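You operate a simulated robot arm through the tools that you are given. There is no shell and no other tool. Be economical: measure what you need, move in short steps, check, and stop when the job is done.

Carry out the task below with a simulated robot arm. There is one attempt and no reset: what you move stays moved.

JOB
Shut off the sink's water and prove it at both taps.
Fine: yellow lever first, so that hardly any water runs; open both taps, then close them again.

Only the result counts: the job must be done as asked and must still hold three seconds after the hand-in. Knocking over, shifting, dropping, spilling or breaking anything else fails it.

ROBOT AND FRAMES
A 6-joint arm with a two-finger parallel gripper, fixed in place. Base frame: the origin is at the foot of the arm, x ahead of it, y to its left, z up; the work surface is at about z = 0.877. Lengths are in m, angles in degrees, forces in N, time in s.
With the tool pointing down near the work surface it reaches from about 0.36 to 0.76 m from the base axis. Its first joint turns from -66.0 to 66.0 degrees. Payload 2.45 kg.
Tool frame: the origin (TCP) lies between the finger pads and is the grasp point; the fingertips stand 0.024 m ahead of it; z points along the fingers, y is the line along which they close. Largest opening 0.068 m; finger width 0.017, thickness 0.01; the body of the gripper, 0.04 by 0.07 m, starts 0.041 m behind the TCP.
Orientation is that of the tool frame in the base frame, as [roll, pitch, yaw] about the fixed x, y, z axes, in that order (R = Rz(yaw) Ry(pitch) Rx(roll)). With the fingers straight down and closing along the base's y, the tool's x points along the base's -x, its y along +y and its z along -z.

CONTROLS
- The arm moves only by the tool arm_command. Its argument "series" is a list of rows, each a list of 3 entries, a list of its own where there are three numbers: the turn, a rotation vector about the tool's x, y, z in units of 180 degrees (1.0 is 180 degrees), then the shift along the tool's x, y, z in units of 300 mm (1.0 is 300 mm), then the finger opening in m, from 0 to 0.068. In form: [[[rx, ry, rz], [tx, ty, tz], grip], ...]. A call has 1 to 10 rows; each row is the pose to reach, as a shift and turn from the pose commanded when the call began, along the tool's axes at that moment. A call with a number of a shift or a turn outside -1 to 1 is refused whole. A row lasts 0.2 s, in which the tool goes at most 0.05 m and 8.6 degrees; a call with a longer step from one row to the next is refused whole, and so is a gripper value outside its range. A pose out of reach is approached as far as the arm can. The call stops where the force on the tool passes 40 N (or 10 N more than at its start, if that is more) or the arm is blocked; 0.2 s more then pass. Each finger travels about 0.108 m/s and halts on what it meets, pressing with about 26 N; the grip force reading is that of the motor and also rises with nothing between the fingers. The clock runs only during rows and for 0.2 s after the last one: add rows that repeat a pose to give the fingers time. It gives the time, the measured TCP pose, the force on the tool (base axes), the opening and the grip force at its end, in the units of the frame above (readings bear some noise), with the torque about the TCP (base axes, N m) and any sound that the robot's microphone picked up, and new pictures: "views" is both (left out), scene, wrist or none.
- Cameras (640 x 400 px; columns grow to the right, rows downward): "scene" is fixed at [0.1569, 0.4004, 1.4872]; the picture's right is [-0.83, -0.56, 0.00], its down [-0.14, 0.21, -0.97] and it looks along [0.54, -0.80, -0.25] (base axes); focal length 359 px, centre (320, 200). "wrist" rides on the gripper at [0.084, 0.011, -0.075] in the tool frame; the picture's right is [-0.13, 0.99, 0.00], its down [-0.60, -0.08, -0.79] and it looks along [-0.79, -0.10, 0.61] (tool axes); focal length 251 px, centre (320, 200). There is no depth. A picture from a camera that has moved, and an enlarged one, comes with that camera's place and axes in the base frame and with its lens. The place of the scene camera against the robot may be out by one fixed shift of up to 0.012 m in any direction.
- close_up(camera, box): a new picture of the part [left, top, right, bottom] of that camera's present view, enlarged. The clock stands still meanwhile.
- close_job(): hands the job in; it is judged then, once.

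Go step by step. Nothing tells you positions but the pictures and the camera data: compare them with the known pose of the tool, close in by small moves and look again before you grip or let go. The budget is 120 turns and 200 pictures, counting those below and the enlarged ones. Unless the task says otherwise, let go and move clear before handing in, and close with one line.

The tools are called after "Emit:" as name(argument=value, ...) on one line, values as JSON. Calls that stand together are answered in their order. arm_command: Moves the arm, as the interface text tells. Its arguments: {"type":"object","properties":{"series":{"type":"array","items":{"type":"array"}},"views":{"type":"string","enum":["both","scene","wrist","none"]}},"required":["series"]} The other tools are called the same way: close_up (camera, box) takes an enlarged picture of a part of a camera's view; close_job () hands the job in.

At the start:

```text
clock: 0.0
position: [0.4481, 0.0294, 1.4368]
ee_rot: [-180.0, 0.0, 180.0]
force: [0.6, -0.4, -0.1]
moment: [0.01, 0.02, 0.02]
opening: 0.0681
finger_force: 0.0
```

scene: 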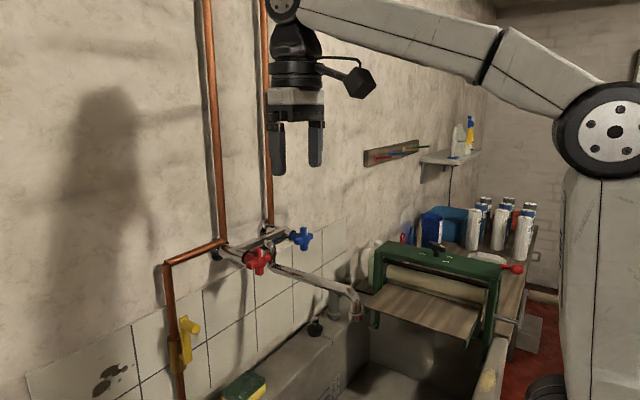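
wrist: 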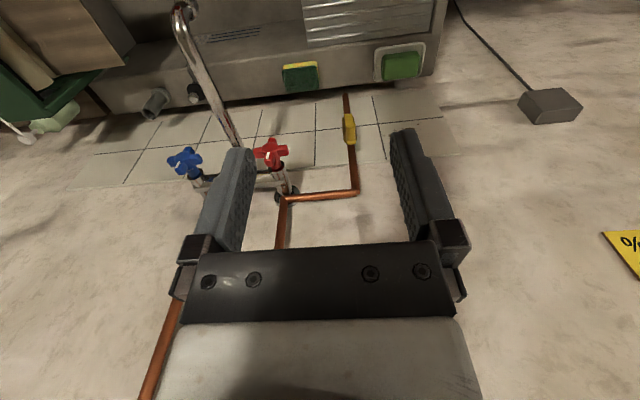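

The wall stands ahead of the arm, with the red tap near (0.62, -0.07, 1.20), the blue tap near (0.63, -0.23, 1.19) and the yellow lever near (0.69, 0.06, 1.07), lying along its pipe. I'll take closer looks first.

Emit:
close_up(camera="scene", box=[130, 220, 290, 400])

Emit:
close_up(camera="scene", box=[200, 210, 380, 330])

Emit:
close_up(camera="wrist", box=[140, 80, 400, 220])

```text
2.22 times, centred on (210, 310) of scene
camera zoom: at [0.1569, 0.4004, 1.4872], right [-0.83, -0.56, 0.0], down [-0.14, 0.21, -0.97], along [0.54, -0.8, -0.25], focal length 798 px, centre (564, -44)
```

zoom: 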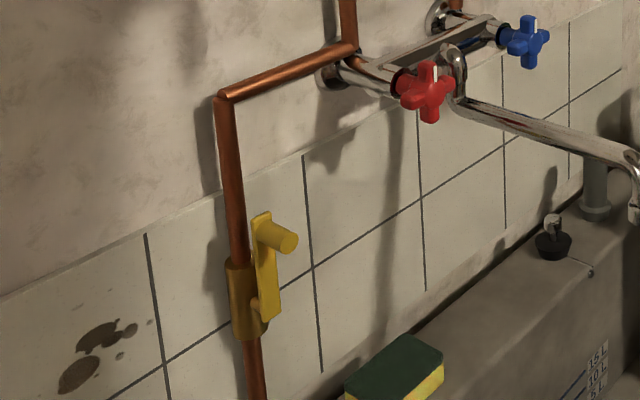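

```text
3.33 times, centred on (290, 270) of scene
camera zoom: at [0.1569, 0.4004, 1.4872], right [-0.83, -0.56, 0.0], down [-0.14, 0.21, -0.97], along [0.54, -0.8, -0.25], focal length 1197 px, centre (420, -33)
```

zoom: 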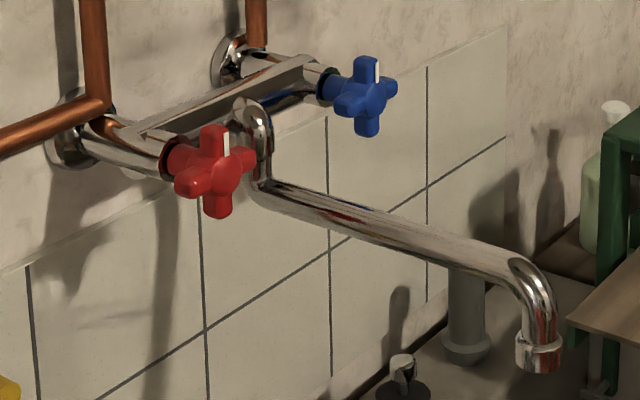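

```text
2.46 times, centred on (270, 150) of wrist
camera zoom: at [0.3635, 0.0401, 1.5126], right [0.13, 0.99, 0.0], down [0.6, -0.08, 0.79], along [0.79, -0.1, -0.61], focal length 619 px, centre (443, 323)
```

zoom: 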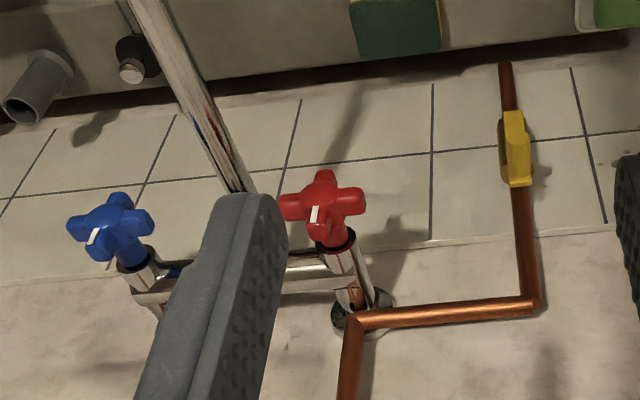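

I'd like the wrist camera on top when the tool faces the wall, so I'll spin the tool about its axis first. I'll go half the way and check.

Emit:
arm_command(series=[[[0, 0, 0.047], [0, 0, 0], 0.068], [[0, 0, 0.094], [0, 0, 0], 0.068], [[0, 0, 0.141], [0, 0, 0], 0.068], [[0, 0, 0.188], [0, 0, 0], 0.068], [[0, 0, 0.235], [0, 0, 0], 0.068], [[0, 0, 0.282], [0, 0, 0], 0.068], [[0, 0, 0.329], [0, 0, 0], 0.068], [[0, 0, 0.376], [0, 0, 0], 0.068], [[0, 0, 0.423], [0, 0, 0], 0.068], [[0, 0, 0.47], [0, 0, 0], 0.068]], views="none")

Emit:
arm_command(series=[[[0, 0, 0.047], [0, 0, 0], 0.068], [[0, 0, 0.094], [0, 0, 0], 0.068], [[0, 0, 0.141], [0, 0, 0], 0.068], [[0, 0, 0.188], [0, 0, 0], 0.068], [[0, 0, 0.235], [0, 0, 0], 0.068], [[0, 0, 0.282], [0, 0, 0], 0.068], [[0, 0, 0.329], [0, 0, 0], 0.068], [[0, 0, 0.376], [0, 0, 0], 0.068], [[0, 0, 0.423], [0, 0, 0], 0.068], [[0, 0, 0.47], [0, 0, 0], 0.068]], views="scene")

```text
clock: 2.2
position: [0.4475, 0.0287, 1.4394]
ee_rot: [-180.0, -0.1, 95.2]
force: [0.4, -0.2, -0.4]
moment: [0.01, -0.03, 0.0]
opening: 0.068
finger_force: 0.1
```

```text
clock: 4.4
position: [0.4474, 0.0215, 1.4377]
ee_rot: [-179.8, -0.1, 10.9]
force: [-1.0, 0.1, 0.3]
moment: [0.03, -0.02, -0.01]
opening: 0.0681
finger_force: 0.0
out of reach, approached as far as the arm can: row 10
```

scene: 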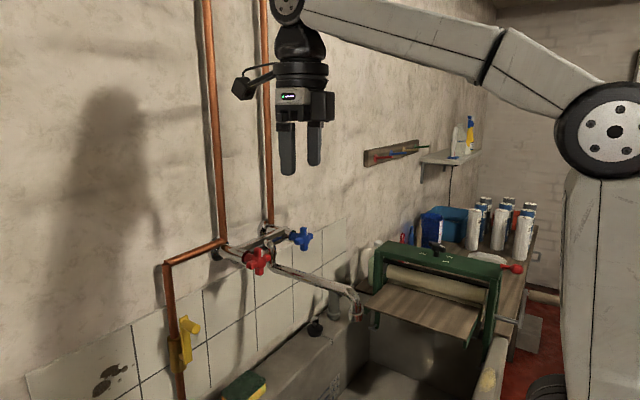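

Turning stopped near 169°, so the camera cannot go on top. I'll turn back to camera-below and tilt the tool toward the wall.

Emit:
arm_command(series=[[[0, 0, -0.047], [0, 0, 0], 0.068], [[0, 0, -0.094], [0, 0, 0], 0.068], [[0, 0, -0.141], [0, 0, 0], 0.068], [[0, 0, -0.188], [0, 0, 0], 0.068], [[0, 0, -0.235], [0, 0, 0], 0.068], [[0, 0, -0.282], [0, 0, 0], 0.068], [[0, 0, -0.329], [0, 0, 0], 0.068], [[0, 0, -0.376], [0, 0, 0], 0.068], [[0, 0, -0.423], [0, 0, 0], 0.068], [[0, 0, -0.47], [0, 0, 0], 0.068]], views="none")

Emit:
arm_command(series=[[[0, 0, -0.047], [0, 0, 0], 0.068], [[0, 0, -0.094], [0, 0, 0], 0.068], [[0, 0, -0.141], [0, 0, 0], 0.068], [[0, 0, -0.188], [0, 0, 0], 0.068], [[0, 0, -0.235], [0, 0, 0], 0.068], [[0, 0, -0.282], [0, 0, 0], 0.068], [[0, 0, -0.329], [0, 0, 0], 0.068], [[0, 0, -0.376], [0, 0, 0], 0.068], [[0, 0, -0.423], [0, 0, 0], 0.068], [[0, 0, -0.47], [0, 0, 0], 0.068]], views="none")

Emit:
arm_command(series=[[[0, -0.047, 0], [0, 0, 0], 0.068], [[0, -0.094, 0], [0, 0, 0], 0.068], [[0, -0.141, 0], [0, 0, 0], 0.068], [[0, -0.188, 0], [0, 0, 0], 0.068], [[0, -0.235, 0], [0, 0, 0], 0.068], [[0, -0.282, 0], [0, 0, 0], 0.068], [[0, -0.329, 0], [0, 0, 0], 0.068], [[0, -0.376, 0], [0, 0, 0], 0.068], [[0, -0.423, 0], [0, 0, 0], 0.068], [[0, -0.47, 0], [0, 0, 0], 0.068]], views="both")

```text
clock: 6.6
position: [0.4482, 0.021, 1.4381]
ee_rot: [-179.9, 0.1, 95.6]
force: [-0.9, 0.2, -0.2]
moment: [0.01, 0.03, 0.01]
opening: 0.0682
finger_force: 0.1
```

```text
clock: 8.8
position: [0.4478, 0.0212, 1.4374]
ee_rot: [-180.0, 0.0, -179.9]
force: [0.2, -0.5, 0.2]
moment: [-0.01, 0.02, -0.02]
opening: 0.0681
finger_force: 0.1
```

```text
clock: 11.0
position: [0.5552, 0.0464, 1.4128]
ee_rot: [154.1, 77.4, 153.5]
force: [0.2, -0.4, 1.4]
moment: [-0.02, 0.03, 0.0]
opening: 0.0678
finger_force: 0.1
out of reach, approached as far as the arm can: row 4, 5, 6, 7, 8, 9, 10
camera wrist: at [0.4639, 0.0649, 1.3469], right [0.04, 0.97, 0.22], down [-0.66, -0.14, 0.74], along [0.75, -0.18, 0.64], focal length 251 px, centre (320, 200)
```

scene: 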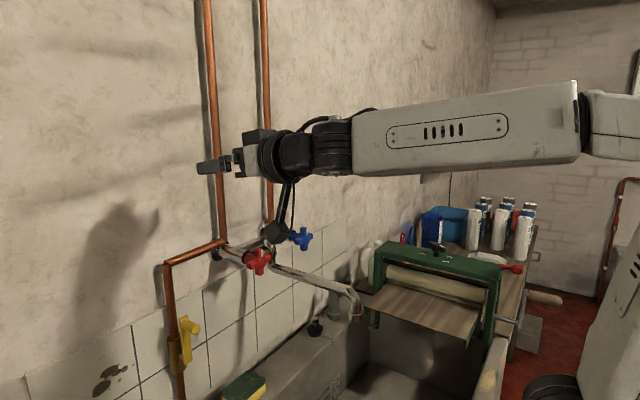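
wrist: 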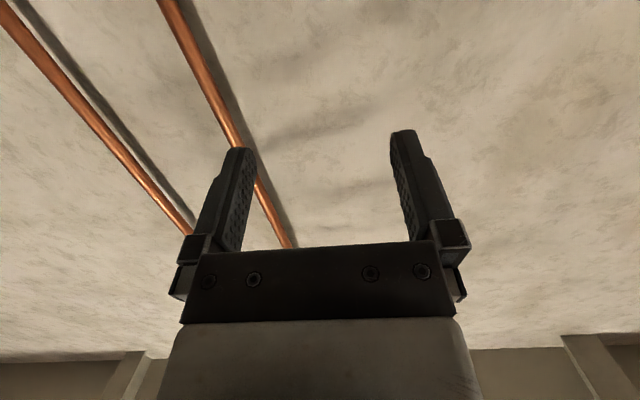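

The tool now faces the wall, tilted about 11° down. I'll lower it in front of the lever, pulling back a little and levelling it.

Emit:
arm_command(series=[[[0, 0, 0], [0.13, -0.005, 0.01], 0.068], [[0, 0, 0], [0.26, -0.01, 0.02], 0.068], [[0, -0.02, -0.01], [0.4, -0.017, 0.03], 0.068], [[0, -0.04, -0.02], [0.55, -0.023, 0.043], 0.068], [[0, -0.063, -0.03], [0.7, -0.03, 0.054], 0.068], [[0, -0.063, -0.03], [0.837, -0.035, 0.065], 0.068], [[0, -0.063, -0.03], [0.837, -0.035, 0.065], 0.068]], views="both")

```text
clock: 12.6
position: [0.548, 0.0741, 1.1809]
ee_rot: [-42.3, 82.1, -42.2]
force: [0.4, 0.7, 0.0]
moment: [-0.02, -0.05, 0.05]
opening: 0.068
finger_force: 0.1
out of reach, approached as far as the arm can: row 4, 5, 6, 7
camera wrist: at [0.4813, 0.0758, 1.0889], right [-0.01, 1.0, 0.04], down [-0.85, -0.02, 0.52], along [0.52, -0.03, 0.85], focal length 251 px, centre (320, 200)
```

scene: 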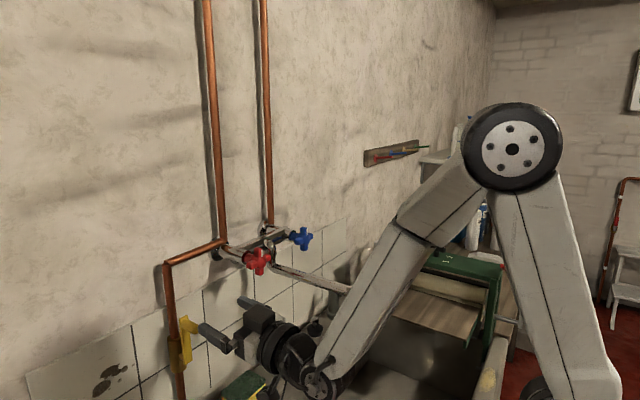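
wrist: 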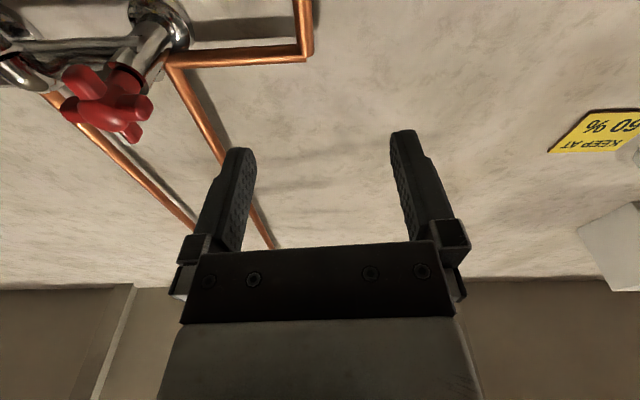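

The folded arm limits how far back the level tool can go, so further forward should be fine. I put the peg's tip near (0.656, 0.059, 1.10) and its pivot near z 1.025; next I'll line up level in front of the peg.

Emit:
arm_command(series=[[[0, 0, 0], [0, 0, 0.12], 0.068], [[0, 0.0325, 0.0295], [0.13, -0.013, 0.147], 0.068], [[0, 0.0325, 0.0295], [0.263, -0.027, 0.147], 0.068], [[0, 0.0325, 0.0295], [0.263, -0.027, 0.147], 0.068]], views="both")

Emit:
close_up(camera="scene", box=[140, 280, 300, 400])

```text
clock: 13.6
position: [0.6032, 0.0826, 1.1196]
ee_rot: [-96.7, 88.5, -97.0]
force: [-0.9, 0.7, -0.5]
moment: [0.0, 0.03, 0.0]
opening: 0.0678
finger_force: 0.1
out of reach, approached as far as the arm can: row 1, 2, 3, 4
camera wrist: at [0.5278, 0.0904, 1.0366], right [0.01, 0.99, 0.1], down [-0.79, -0.06, 0.61], along [0.61, -0.09, 0.79], focal length 251 px, centre (320, 200)
```

scene: 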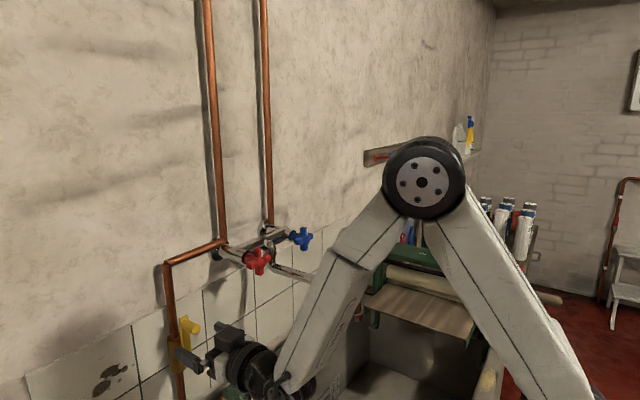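
wrist: 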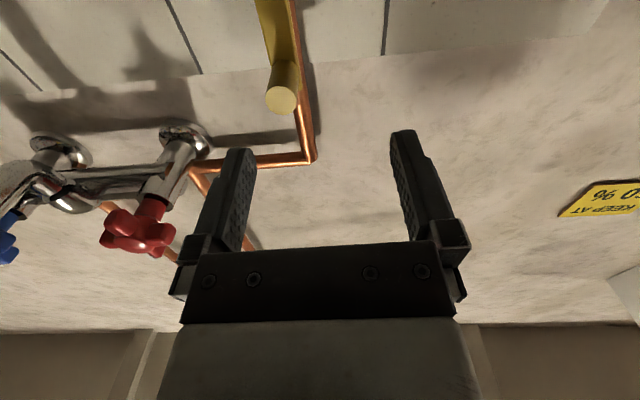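

```text
3.33 times, centred on (220, 340) of scene
camera zoom: at [0.1569, 0.4004, 1.4872], right [-0.83, -0.56, 0.0], down [-0.14, 0.21, -0.97], along [0.54, -0.8, -0.25], focal length 1197 px, centre (653, -267)
```

zoom: 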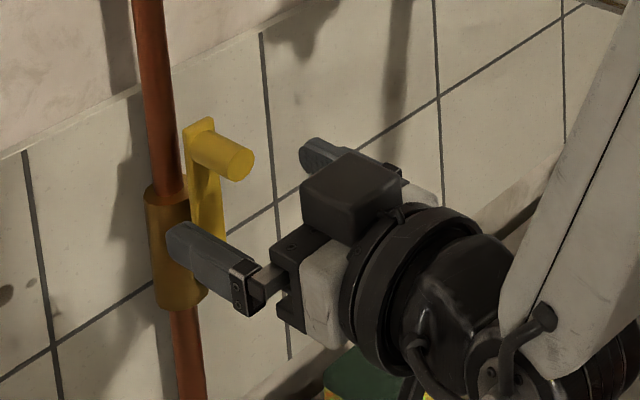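

The tool is now level but 2 cm too far left. Both views put the peg's tip at (0.654, 0.061, 1.107), so I'll shift sideways first and check.

Emit:
arm_command(series=[[[0, 0, 0.008], [0.04, -0.07, 0.0], 0.068], [[0, 0, 0.008], [0.04, -0.07, 0.0], 0.068], [[0, 0, 0.008], [0.04, -0.07, 0.03], 0.068], [[0, 0, 0.008], [0.04, -0.07, 0.03], 0.068]], views="wrist")

```text
clock: 14.6
position: [0.6177, 0.0833, 1.1245]
ee_rot: [-107.0, 89.0, -107.4]
force: [-0.1, 0.2, -0.1]
moment: [-0.02, -0.03, 0.01]
opening: 0.0682
finger_force: 0.0
out of reach, approached as far as the arm can: row 1, 2, 3, 4
camera wrist: at [0.5421, 0.0926, 1.0416], right [0.01, 0.99, 0.11], down [-0.79, -0.06, 0.61], along [0.61, -0.09, 0.79], focal length 251 px, centre (320, 200)
```

wrist: 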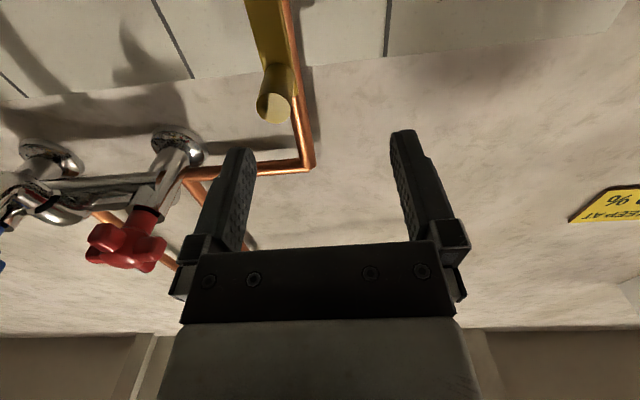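

Some joint limit blocks moving right while level here. I'll pitch the tool about 30° downward, which lifts the wrist, and try the sideways shift again.

Emit:
arm_command(series=[[[0, 0, 0], [0, 0, -0.07], 0.068], [[0, 0.045, 0], [-0.03, 0, -0.07], 0.068], [[0, 0.09, 0], [-0.03, 0, -0.07], 0.068], [[0, 0.135, 0], [-0.03, -0.03, -0.07], 0.068], [[0, 0.167, 0], [-0.03, -0.073, -0.07], 0.068], [[0, 0.167, 0], [-0.03, -0.073, -0.07], 0.068]], views="both")

```text
clock: 16.0
position: [0.5965, 0.0569, 1.1344]
ee_rot: [177.3, 59.9, 178.0]
force: [0.2, 0.2, -0.3]
moment: [0.02, 0.01, -0.03]
opening: 0.0679
finger_force: 0.1
out of reach, approached as far as the arm can: row 1
camera wrist: at [0.489, 0.0682, 1.0985], right [0.06, 0.99, 0.14], down [-0.38, -0.1, 0.92], along [0.92, -0.11, 0.37], focal length 251 px, centre (320, 200)
```

scene: 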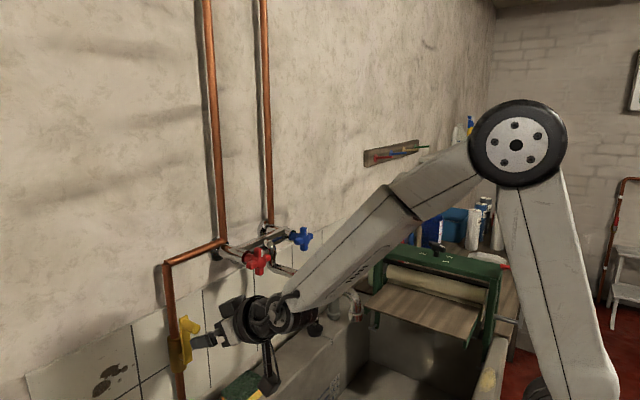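
wrist: 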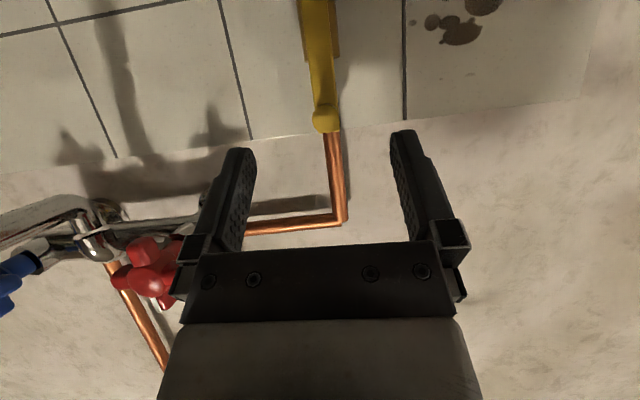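

At 30° down it follows well, and the peg sits between the fingers in the wrist view at about (y 0.060, z 1.109). I'll move forward around the peg with the fingers open.

Emit:
arm_command(series=[[[0, 0, 0], [-0.02, 0.007, 0.1], 0.068], [[0, 0, 0], [-0.031, 0.007, 0.15], 0.068], [[0, 0, 0], [-0.033, 0.007, 0.194], 0.068], [[0, 0, 0], [-0.033, 0.007, 0.194], 0.068]], views="both")

Emit:
close_up(camera="scene", box=[140, 280, 260, 400])

```text
clock: 17.0
position: [0.6525, 0.061, 1.1123]
ee_rot: [177.3, 60.0, 177.9]
force: [-0.1, 0.1, -0.2]
moment: [0.01, 0.03, -0.02]
opening: 0.0679
finger_force: 0.1
camera wrist: at [0.5458, 0.0714, 1.0778], right [0.06, 0.99, 0.14], down [-0.38, -0.1, 0.92], along [0.92, -0.11, 0.37], focal length 251 px, centre (320, 200)
```

scene: 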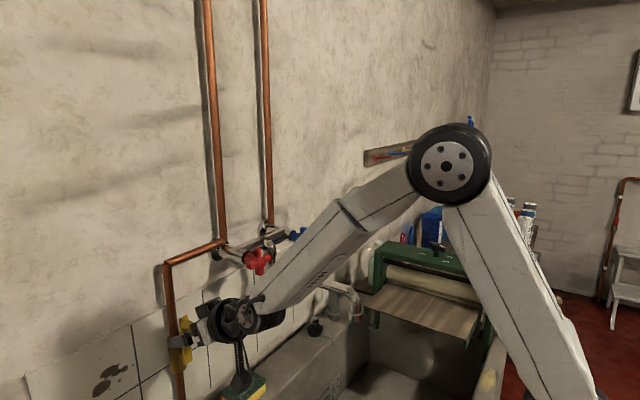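
wrist: 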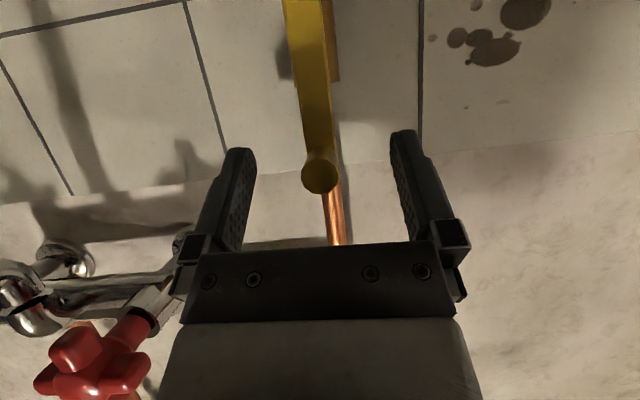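

```text
3.33 times, centred on (200, 340) of scene
camera zoom: at [0.1569, 0.4004, 1.4872], right [-0.83, -0.56, 0.0], down [-0.14, 0.21, -0.97], along [0.54, -0.8, -0.25], focal length 1197 px, centre (720, -267)
```

zoom: 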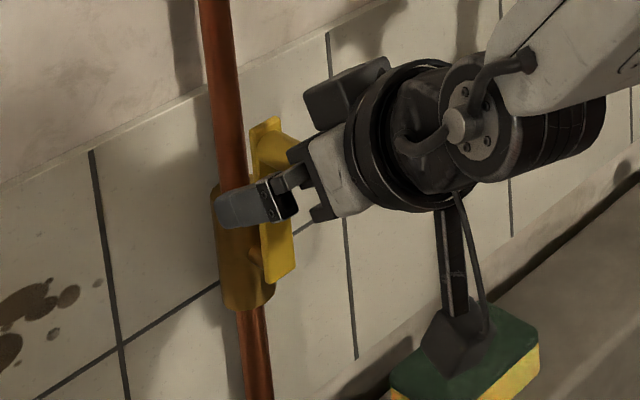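

The peg is centred between the fingers. I'll close loosely around it (0.024) before trying the turn.

Emit:
arm_command(series=[[[0, 0, 0], [0, 0, 0], 0.024], [[0, 0, 0], [0, 0, 0], 0.024], [[0, 0, 0], [0, 0, 0], 0.024]], views="wrist")

```text
clock: 17.8
position: [0.6527, 0.0602, 1.113]
ee_rot: [177.2, 59.9, 178.0]
force: [0.8, 0.0, -0.6]
moment: [0.03, -0.01, -0.03]
opening: 0.024
finger_force: 0.1
camera wrist: at [0.5456, 0.0714, 1.0779], right [0.06, 0.99, 0.14], down [-0.38, -0.1, 0.92], along [0.92, -0.11, 0.37], focal length 251 px, centre (320, 200)
```

wrist: 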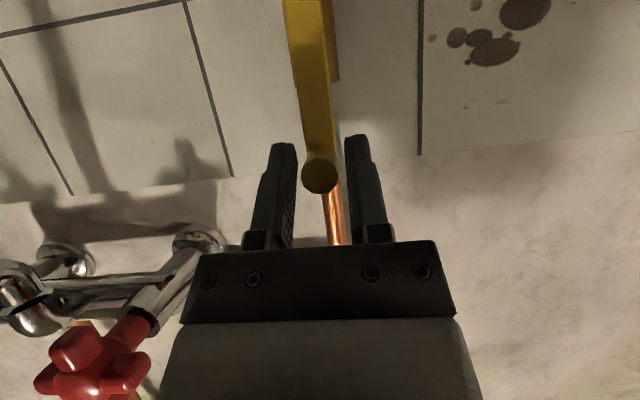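

The cage fits. I'll try the first 24° to the right (clockwise as seen from the robot), rolling the tool with the lever and watching the force.

Emit:
arm_command(series=[[[0, 0, 0.0444], [0.0013, -0.034, 0.0007], 0.024], [[0, 0, 0.0889], [0.007, -0.067, 0.004], 0.024], [[0, 0, 0.1333], [0.016, -0.099, 0.009], 0.024]], views="wrist")

```text
clock: 18.6
position: [0.6426, 0.0505, 1.0966]
ee_rot: [161.6, 52.6, 156.2]
force: [-3.4, 4.6, -1.6]
moment: [-0.05, -0.01, 0.07]
opening: 0.0264
finger_force: 1.5
out of reach, approached as far as the arm can: row 1, 2, 3
stopped in row 3: the force on the tool passed its limit at 44 N (the readings are from after the stop); the commanded pose is now the measured one
camera wrist: at [0.5366, 0.0821, 1.0754], right [0.23, 0.93, 0.29], down [-0.32, -0.21, 0.92], along [0.92, -0.3, 0.25], focal length 251 px, centre (320, 200)
```

wrist: 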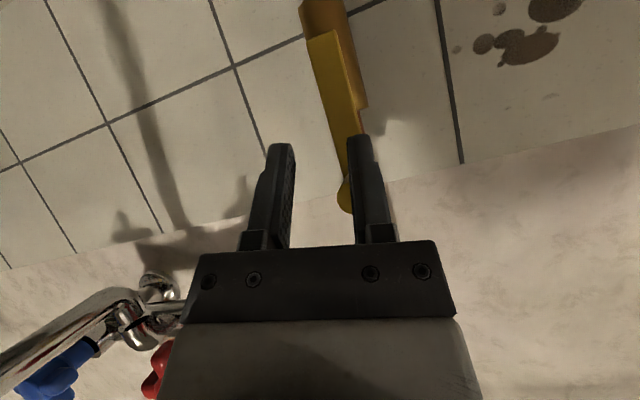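

The call stopped on force and the arm again ran into its limit, so it isn't clear whether the lever moved. I'll look closer.

Emit:
close_up(camera="scene", box=[140, 290, 250, 400])

Emit:
close_up(camera="wrist", box=[240, 0, 440, 250])

```text
3.64 times, centred on (195, 345) of scene
camera zoom: at [0.1569, 0.4005, 1.4872], right [-0.83, -0.56, 0.0], down [-0.14, 0.21, -0.97], along [0.54, -0.8, -0.25], focal length 1306 px, centre (774, -327)
```

zoom: 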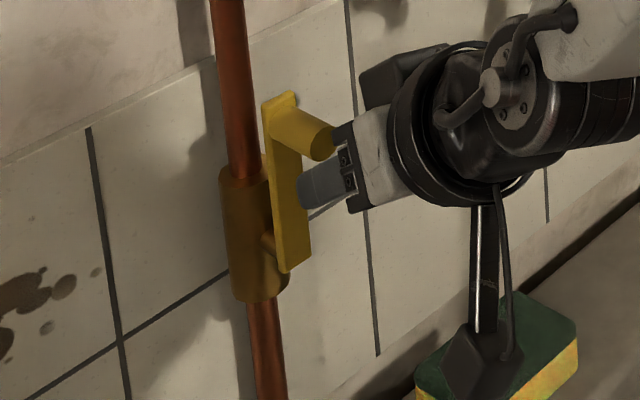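

```text
1.60 times, centred on (340, 125) of wrist
camera zoom: at [0.5366, 0.0821, 1.0754], right [0.23, 0.93, 0.29], down [-0.32, -0.21, 0.92], along [0.92, -0.3, 0.25], focal length 402 px, centre (288, 320)
```

zoom: 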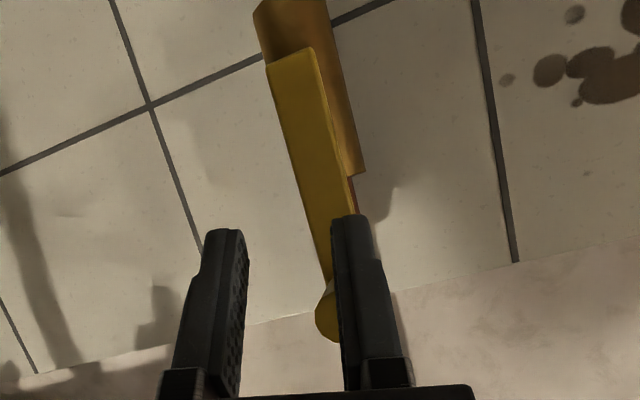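

The fingers slipped under the peg and the lever barely moved. I'll back off, undo the roll, and re-approach pitched steeper, about 60° down.

Emit:
arm_command(series=[[[0, 0, 0], [0, 0, -0.1], 0.026], [[0, 0, 0], [0, 0, -0.2], 0.026], [[0, 0, -0.045], [-0.05, 0, -0.25], 0.04], [[0, 0, -0.09], [-0.1, 0, -0.25], 0.04]], views="none")

```text
clock: 19.6
position: [0.5992, 0.0434, 1.1639]
ee_rot: [-176.4, 54.6, -176.7]
force: [-0.3, -0.8, 0.1]
moment: [0.02, 0.05, 0.02]
opening: 0.04
finger_force: 0.1
```

Now I'll pitch to about 60° down, close the fingers, and stand just right of and above the peg, to try pushing left.

Emit:
arm_command(series=[[[0, 0.045, 0], [-0.05, -0.029, 0], 0.0], [[0, 0.09, 0], [-0.05, -0.029, 0.05], 0.0], [[0, 0.139, 0], [-0.05, -0.029, 0.1], 0.0], [[0, 0.139, 0], [-0.05, -0.029, 0.152], 0.0], [[0, 0.139, 0], [-0.05, -0.029, 0.152], 0.0]], views="both")

Emit:
close_up(camera="scene", box=[140, 280, 250, 400])

```text
refused: row 3 steps farther than a row can; nothing moved
```

```text
3.33 times, centred on (195, 340) of scene
camera zoom: at [0.1569, 0.4004, 1.4872], right [-0.83, -0.56, 0.0], down [-0.14, 0.21, -0.97], along [0.54, -0.8, -0.25], focal length 1197 px, centre (737, -267)
```

zoom: 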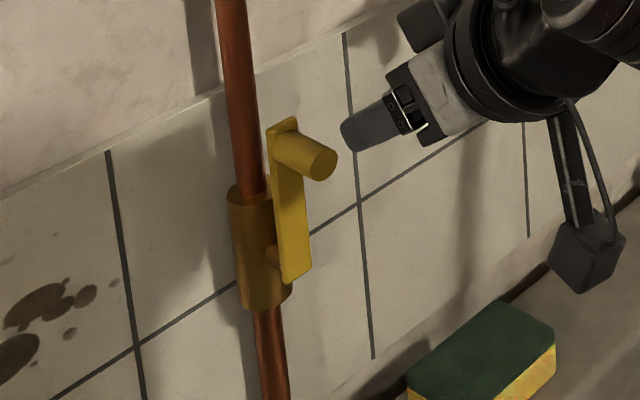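

The lever has not moved. I'll repeat the same move with smaller turns per row.

Emit:
arm_command(series=[[[0, 0.035, 0], [-0.05, -0.029, 0], 0.0], [[0, 0.07, 0], [-0.05, -0.029, 0.05], 0.0], [[0, 0.105, 0], [-0.05, -0.029, 0.1], 0.0], [[0, 0.139, 0], [-0.05, -0.029, 0.152], 0.0], [[0, 0.139, 0], [-0.05, -0.029, 0.152], 0.0]], views="both")

Emit:
close_up(camera="scene", box=[140, 280, 250, 400])

```text
clock: 20.8
position: [0.6447, 0.0341, 1.1497]
ee_rot: [-177.5, 29.6, -178.3]
force: [0.0, -0.1, -0.6]
moment: [0.0, -0.04, 0.03]
opening: 0.0
finger_force: 23.3
out of reach, approached as far as the arm can: row 1, 2
camera wrist: at [0.5337, 0.0447, 1.1728], right [0.11, 0.99, 0.03], down [0.13, -0.04, 0.99], along [0.99, -0.1, -0.14], focal length 251 px, centre (320, 200)
```

scene: 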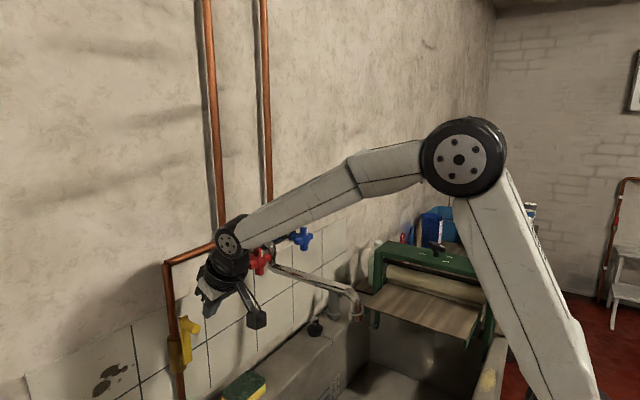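
wrist: 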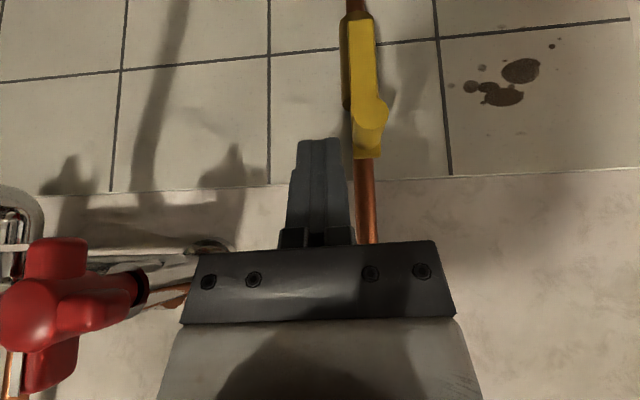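

```text
3.33 times, centred on (195, 340) of scene
camera zoom: at [0.1569, 0.4004, 1.4872], right [-0.83, -0.56, 0.0], down [-0.14, 0.21, -0.97], along [0.54, -0.8, -0.25], focal length 1197 px, centre (737, -267)
```

zoom: 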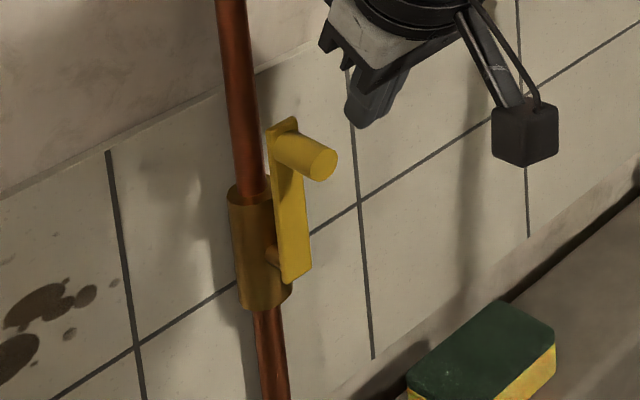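

Clear view: the closed fingers are right of the peg. I'll go down beside it and push left a few centimetres.

Emit:
arm_command(series=[[[0, 0, 0], [0.026, 0, 0.127], 0.0], [[0, 0, 0], [0.026, 0.03, 0.127], 0.0], [[0, 0, 0], [0.026, 0.06, 0.127], 0.0], [[0, 0, 0], [0.026, 0.09, 0.127], 0.0], [[0, 0, 0], [0.026, 0.12, 0.127], 0.0]], views="wrist")

```text
clock: 22.0
position: [0.6581, 0.0689, 1.1125]
ee_rot: [-177.6, 29.7, -178.6]
force: [0.4, -0.8, -0.6]
moment: [0.04, 0.01, 0.02]
opening: 0.0001
finger_force: 23.8
camera wrist: at [0.5476, 0.0794, 1.1351], right [0.11, 0.99, 0.03], down [0.13, -0.04, 0.99], along [0.99, -0.1, -0.13], focal length 251 px, centre (320, 200)
```

wrist: 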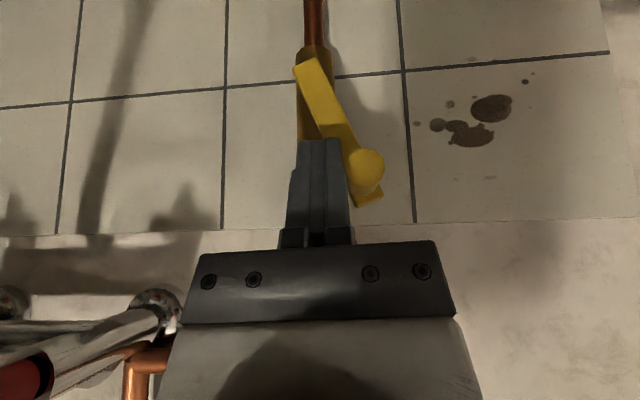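

The lever turns to the left easily, now about 25° over. I'll keep pushing left and down along the arc.

Emit:
arm_command(series=[[[0, 0, 0], [0.015, 0.05, 0.026], 0.0], [[0, 0, 0], [0.037, 0.09, 0.065], 0.0], [[0, 0, 0], [0.061, 0.12, 0.107], 0.0], [[0, 0, 0], [0.061, 0.12, 0.107], 0.0]], views="wrist")

```text
clock: 23.0
position: [0.6565, 0.1042, 1.0747]
ee_rot: [-177.6, 29.7, -178.5]
force: [0.0, 0.1, -0.4]
moment: [-0.02, -0.02, 0.0]
opening: 0.0
finger_force: 23.6
camera wrist: at [0.5459, 0.1147, 1.0969], right [0.11, 0.99, 0.03], down [0.13, -0.04, 0.99], along [0.99, -0.1, -0.14], focal length 251 px, centre (320, 200)
```

wrist: 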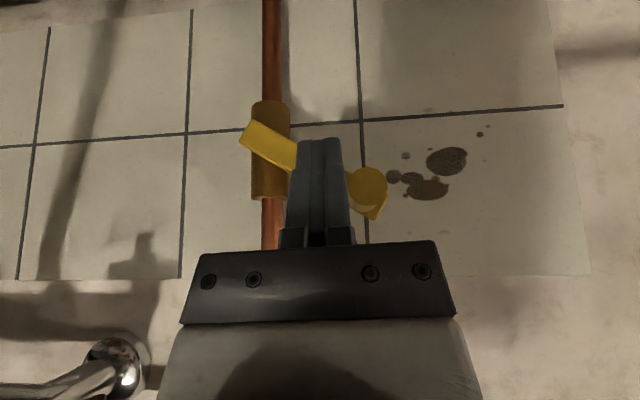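

The lever is about 65° over. I'll lift over the peg, move above it, and press down to finish the quarter turn.

Emit:
arm_command(series=[[[0, 0, 0], [-0.041, -0.01, -0.072], 0.0], [[0, 0, 0], [-0.085, -0.01, -0.15], 0.0], [[0, 0, 0], [-0.085, 0.08, -0.15], 0.0], [[0, 0, 0], [-0.05, 0.08, -0.088], 0.0], [[0, 0, 0], [-0.025, 0.085, -0.044], 0.0], [[0, 0, 0], [-0.005, 0.09, -0.009], 0.0], [[0, 0, 0], [0.003, 0.09, 0.005], 0.0]], views="wrist")

```text
clock: 24.6
position: [0.6553, 0.131, 1.0708]
ee_rot: [-177.6, 29.7, -178.5]
force: [-0.2, 0.3, -0.3]
moment: [0.03, 0.02, -0.04]
opening: 0.0002
finger_force: 23.6
camera wrist: at [0.5453, 0.1416, 1.0941], right [0.11, 0.99, 0.03], down [0.13, -0.04, 0.99], along [0.99, -0.1, -0.14], focal length 251 px, centre (320, 200)
```

wrist: 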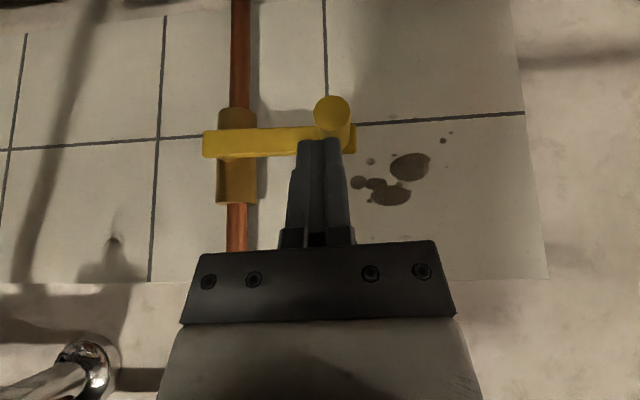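

The lever looks almost level. I'll press a little further to find the stop.

Emit:
arm_command(series=[[[0, 0, 0], [0.004, 0, 0.007], 0.0], [[0, 0, 0], [0.008, 0, 0.014], 0.0], [[0, 0, 0], [0.012, 0, 0.021], 0.0], [[0, 0, 0], [0.016, 0, 0.028], 0.0]], views="wrist")

```text
clock: 25.7
position: [0.6564, 0.1313, 1.0679]
ee_rot: [-177.8, 30.3, -178.6]
force: [-9.3, -1.2, 13.1]
moment: [0.06, 0.16, 0.08]
opening: 0.0
finger_force: 23.3
stopped in row 4: the force on the tool passed its limit at 42 N (the readings are from after the stop); the commanded pose is now the measured one
camera wrist: at [0.5468, 0.1412, 1.0895], right [0.11, 0.99, 0.03], down [0.12, -0.04, 0.99], along [0.99, -0.1, -0.12], focal length 251 px, centre (320, 200)
```

wrist: 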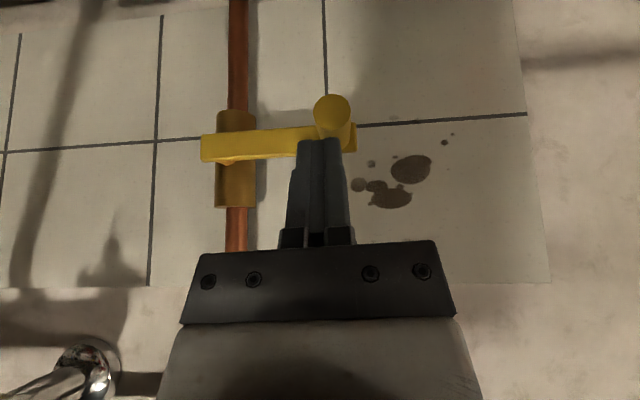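

The lever is firm against its closed stop. I'll withdraw up and back, then look at the red tap.

Emit:
arm_command(series=[[[0, 0, 0], [-0.01, 0, -0.15], 0.0], [[0, 0, 0], [-0.02, 0, -0.3], 0.0], [[0, -0.04, 0], [-0.03, -0.1, -0.4], 0.0], [[0, -0.08, 0], [-0.04, -0.2, -0.5], 0.034], [[0, -0.12, 0], [-0.045, -0.28, -0.57], 0.05], [[0, -0.14, 0], [-0.047, -0.35, -0.617], 0.068], [[0, -0.14, 0], [-0.047, -0.35, -0.617], 0.068]], views="both")

```text
clock: 27.3
position: [0.5787, 0.0298, 1.2357]
ee_rot: [-176.6, 55.4, -176.9]
force: [1.1, 0.8, 0.2]
moment: [0.02, 0.01, -0.02]
opening: 0.068
finger_force: 0.1
camera wrist: at [0.4691, 0.0381, 1.2087], right [0.07, 0.99, 0.07], down [-0.31, -0.05, 0.95], along [0.95, -0.09, 0.31], focal length 251 px, centre (320, 200)
```

scene: 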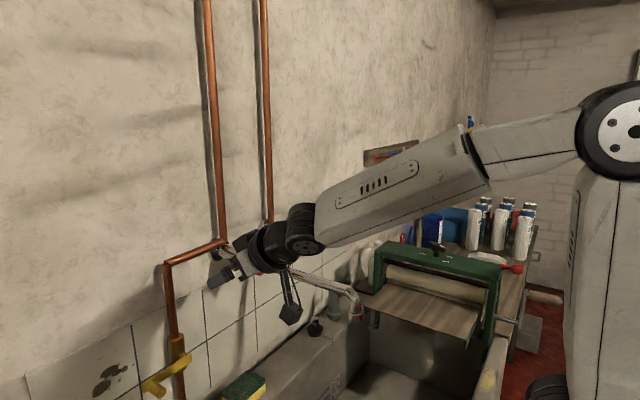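
wrist: 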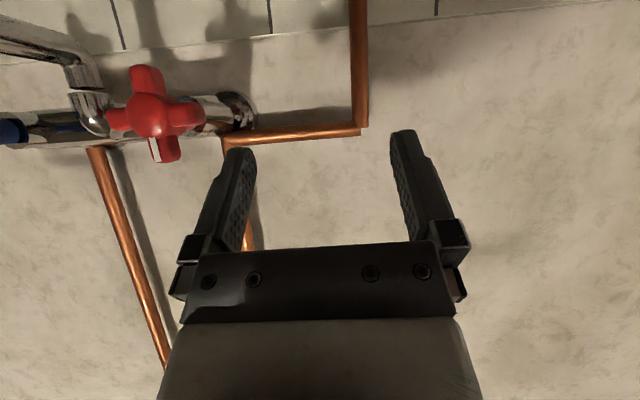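

The lever stays level. The red handle's centre is near (0.625, -0.078, 1.197) with its spokes upright, so I'll grip diagonally between spokes with the camera on the left. First I'll move in front and start rolling.

Emit:
arm_command(series=[[[0, 0, 0.045], [0.02, -0.12, -0.05], 0.068], [[0, 0, 0.09], [0.04, -0.24, -0.063], 0.068], [[0, 0, 0.135], [0.058, -0.35, -0.063], 0.068], [[0, 0, 0.18], [0.058, -0.35, -0.063], 0.068], [[0, 0, 0.225], [0.058, -0.35, -0.063], 0.068], [[0, 0, 0.27], [0.058, -0.35, -0.063], 0.068], [[0, 0, 0.315], [0.058, -0.35, -0.063], 0.068], [[0, 0, 0.36], [0.058, -0.35, -0.063], 0.068], [[0, 0, 0.405], [0.058, -0.35, -0.063], 0.068], [[0, 0, 0.45], [0.058, -0.35, -0.063], 0.068]], views="both")

```text
clock: 29.5
position: [0.551, -0.0742, 1.2358]
ee_rot: [125.2, 9.2, 95.4]
force: [0.2, 0.6, 0.5]
moment: [0.0, -0.03, -0.02]
opening: 0.0681
finger_force: 0.0
camera wrist: at [0.4882, 0.0112, 1.2739], right [0.57, 0.06, 0.82], down [-0.64, -0.6, 0.48], along [0.52, -0.8, -0.3], focal length 251 px, centre (320, 200)
```

scene: 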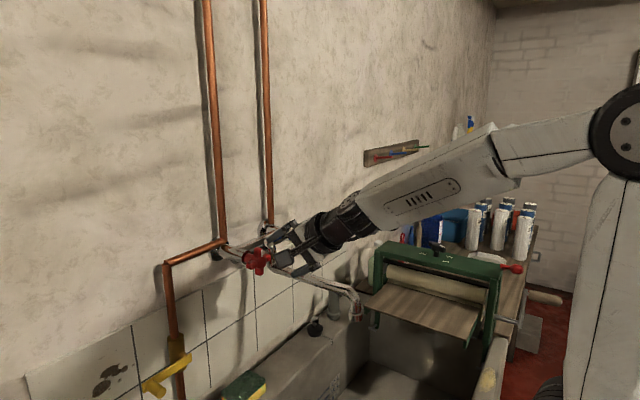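
wrist: 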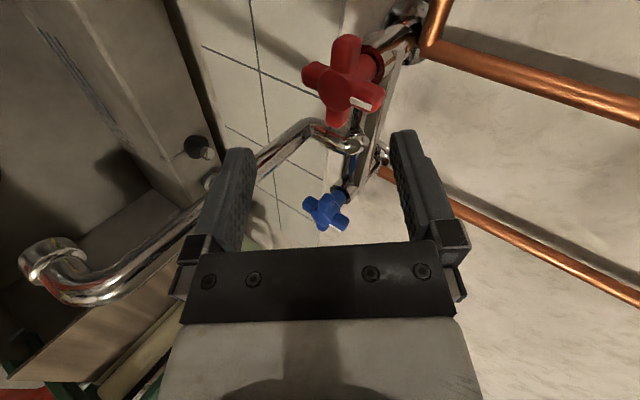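

The view is good. Now I'll level the tool facing the wall, at handle height.

Emit:
arm_command(series=[[[-0.038, -0.007, 0.001], [0, 0, 0], 0.068], [[-0.076, -0.014, 0.001], [0, 0, 0], 0.068], [[-0.114, -0.021, 0.002], [0.001, -0.03, 0.03], 0.068], [[-0.152, -0.028, 0.002], [0.002, -0.06, 0.06], 0.068], [[-0.191, -0.036, 0.003], [0.003, -0.082, 0.093], 0.068], [[-0.191, -0.036, 0.003], [0.003, -0.082, 0.093], 0.068]], views="none")

```text
clock: 30.9
position: [0.5609, -0.0782, 1.2009]
ee_rot: [89.5, 10.8, 89.0]
force: [0.2, -0.3, -0.7]
moment: [-0.03, 0.0, 0.0]
opening: 0.0682
finger_force: 0.1
out of reach, approached as far as the arm can: row 1
```

Level in front of the red handle. I'll roll on to the diagonal.

Emit:
arm_command(series=[[[0, 0, 0.0445], [0, 0, 0], 0.068], [[0, 0, 0.089], [0, 0, 0], 0.068], [[0, 0, 0.1335], [0, 0, 0], 0.068], [[0, 0, 0.178], [0, 0, 0], 0.068], [[0, 0, 0.2225], [0, 0, 0], 0.068], [[0, 0, 0.267], [0, 0, 0], 0.068], [[0, 0, 0.311], [0, 0, 0], 0.068], [[0, 0, 0.311], [0, 0, 0], 0.068]], views="both")

Emit:
close_up(camera="scene", box=[200, 200, 360, 310])

```text
clock: 32.7
position: [0.5621, -0.0778, 1.2015]
ee_rot: [89.3, -45.3, 89.6]
force: [0.1, 0.2, -0.4]
moment: [-0.01, 0.0, 0.0]
opening: 0.0681
finger_force: 0.2
camera wrist: at [0.4867, -0.0264, 1.2676], right [-0.02, -0.8, 0.6], down [-0.79, -0.36, -0.49], along [0.61, -0.49, -0.63], focal length 251 px, centre (320, 200)
```

scene: 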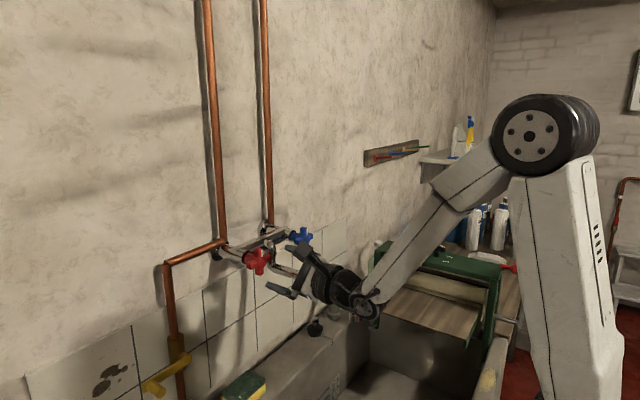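
wrist: 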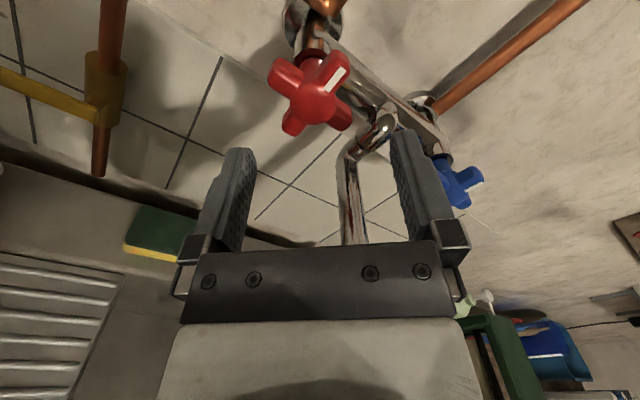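

```text
3.64 times, centred on (280, 255) of scene
camera zoom: at [0.1569, 0.4004, 1.4872], right [-0.83, -0.56, 0.0], down [-0.14, 0.21, -0.97], along [0.54, -0.8, -0.25], focal length 1306 px, centre (466, 0)
```

zoom: 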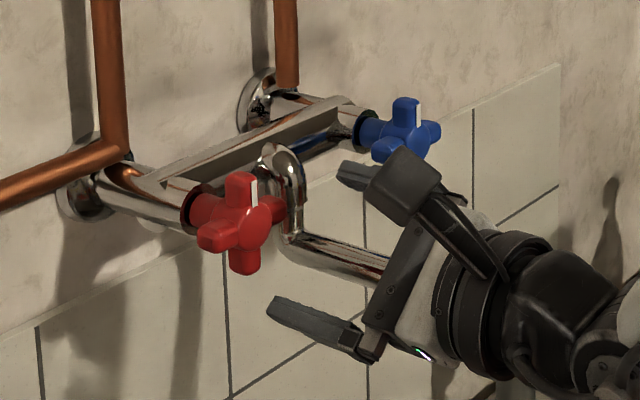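

The approach line passes about 8 mm right of the handle's centre. I'll correct that and advance partway.

Emit:
arm_command(series=[[[0, 0, 0], [0.022, -0.02, 0.0], 0.068], [[0, 0, 0], [0.023, -0.021, 0.1], 0.068], [[0, 0, 0], [0.023, -0.021, 0.1], 0.068]], views="wrist")

Emit:
close_up(camera="scene", box=[200, 200, 360, 310])

```text
clock: 33.5
position: [0.5914, -0.0747, 1.2027]
ee_rot: [89.5, -45.3, 89.8]
force: [-0.5, 0.3, 0.0]
moment: [-0.04, 0.02, 0.01]
opening: 0.0676
finger_force: 0.0
out of reach, approached as far as the arm can: row 2, 3
camera wrist: at [0.5156, -0.0243, 1.2696], right [-0.01, -0.8, 0.61], down [-0.79, -0.36, -0.49], along [0.61, -0.49, -0.63], focal length 251 px, centre (320, 200)
```

wrist: 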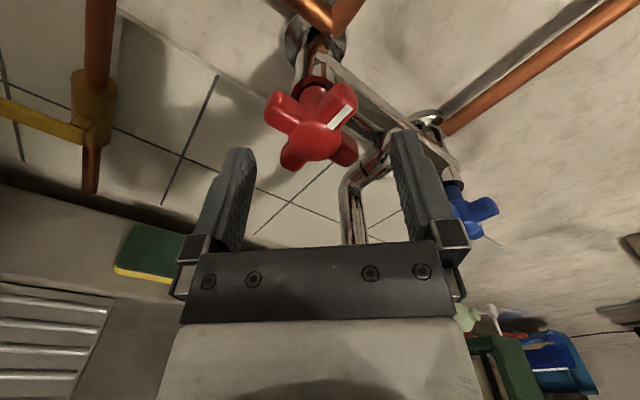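

```text
3.64 times, centred on (280, 255) of scene
camera zoom: at [0.1569, 0.4004, 1.4872], right [-0.83, -0.56, 0.0], down [-0.14, 0.21, -0.97], along [0.54, -0.8, -0.25], focal length 1306 px, centre (466, 0)
```

zoom: 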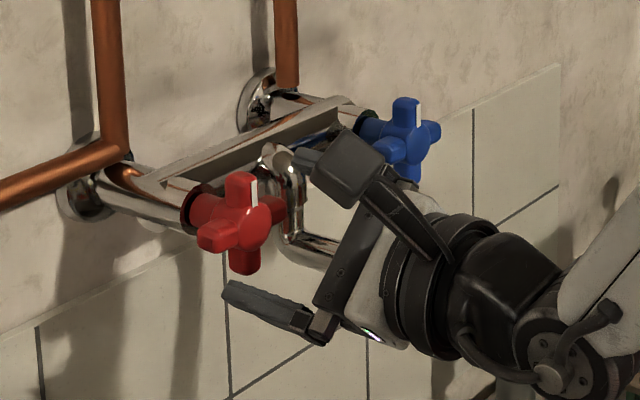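

The offset is down to 2–3 mm. I'll advance over the handle.

Emit:
arm_command(series=[[[0, 0, 0], [0.012, -0.004, 0.03], 0.068], [[0, 0, 0], [0.012, -0.004, 0.06], 0.068], [[0, 0, 0], [0.012, -0.004, 0.09], 0.068], [[0, 0, 0], [0.012, -0.004, 0.09], 0.068]], views="wrist")

Emit:
close_up(camera="scene", box=[200, 200, 360, 310])

```text
clock: 34.5
position: [0.6175, -0.079, 1.2048]
ee_rot: [89.5, -45.3, 90.0]
force: [-0.8, -0.5, 0.4]
moment: [0.02, -0.01, 0.01]
opening: 0.0678
finger_force: 0.2
out of reach, approached as far as the arm can: row 1, 2, 3, 4
camera wrist: at [0.542, -0.0278, 1.2719], right [-0.01, -0.79, 0.61], down [-0.79, -0.36, -0.49], along [0.61, -0.48, -0.63], focal length 251 px, centre (320, 200)
```

wrist: 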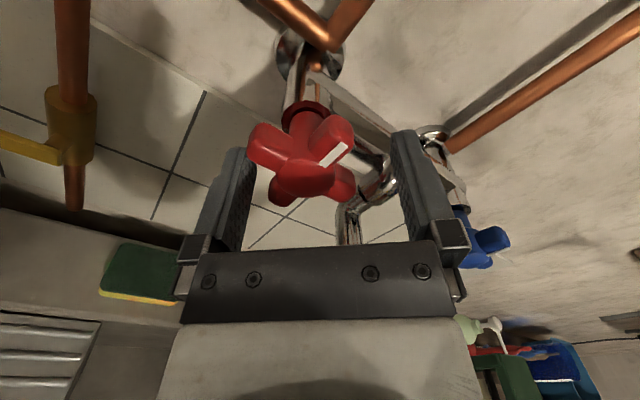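

```text
3.64 times, centred on (280, 255) of scene
camera zoom: at [0.1569, 0.4004, 1.4872], right [-0.83, -0.56, 0.0], down [-0.14, 0.21, -0.97], along [0.54, -0.8, -0.25], focal length 1306 px, centre (466, 0)
```

zoom: 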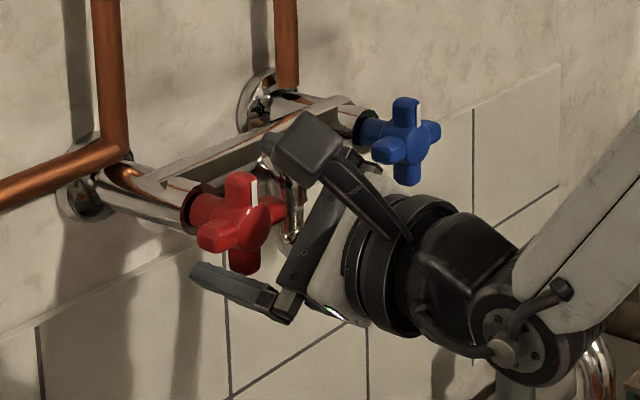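

As it advances the arm drifts right against its limit, now 9 mm off centre. I'll pitch down a few degrees for freedom and recentre.

Emit:
arm_command(series=[[[0.0313, -0.0316, -0.0007], [0.0, 0.0, 0.0], 0.068], [[0.0313, -0.0316, -0.0007], [0.023, -0.019, 0.0], 0.068], [[0.0313, -0.0316, -0.0007], [0.023, -0.019, 0.0], 0.068]], views="wrist")

```text
clock: 35.3
position: [0.6165, -0.0705, 1.2064]
ee_rot: [100.7, -44.6, 81.5]
force: [-0.3, 0.2, 0.8]
moment: [0.01, 0.03, 0.01]
opening: 0.0682
finger_force: 0.1
camera wrist: at [0.552, -0.019, 1.2826], right [0.07, -0.79, 0.6], down [-0.86, -0.36, -0.37], along [0.51, -0.49, -0.7], focal length 251 px, centre (320, 200)
```

wrist: 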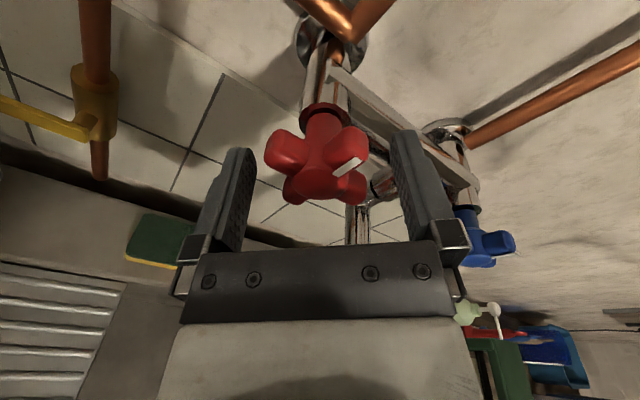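

Now centred at the handle. I'll go 5 mm deeper and close onto it.

Emit:
arm_command(series=[[[0, 0, 0], [0, 0, 0.017], 0.068], [[0, 0, 0], [0, 0, 0.017], 0.055], [[0, 0, 0], [0, 0, 0.017], 0.045], [[0, 0, 0], [0, 0, 0.017], 0.03], [[0, 0, 0], [0, 0, 0.017], 0.03]], views="wrist")

```text
clock: 36.5
position: [0.6216, -0.0739, 1.2001]
ee_rot: [101.6, -44.7, 80.6]
force: [-5.0, -18.9, -27.7]
moment: [-0.53, -0.7, 0.3]
opening: 0.0397
finger_force: 44.4
camera wrist: at [0.557, -0.0217, 1.2786], right [0.07, -0.8, 0.6], down [-0.86, -0.35, -0.36], along [0.5, -0.49, -0.71], focal length 251 px, centre (320, 200)
```

wrist: 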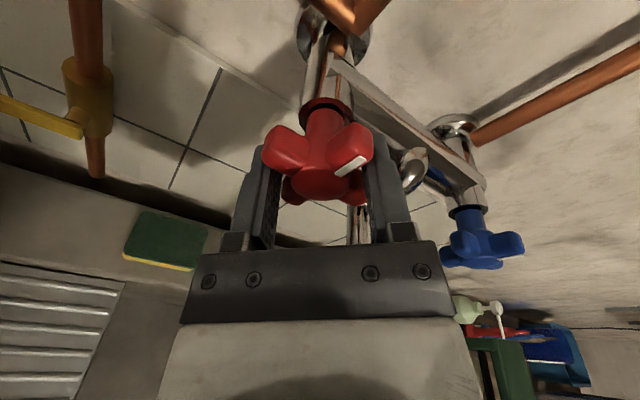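

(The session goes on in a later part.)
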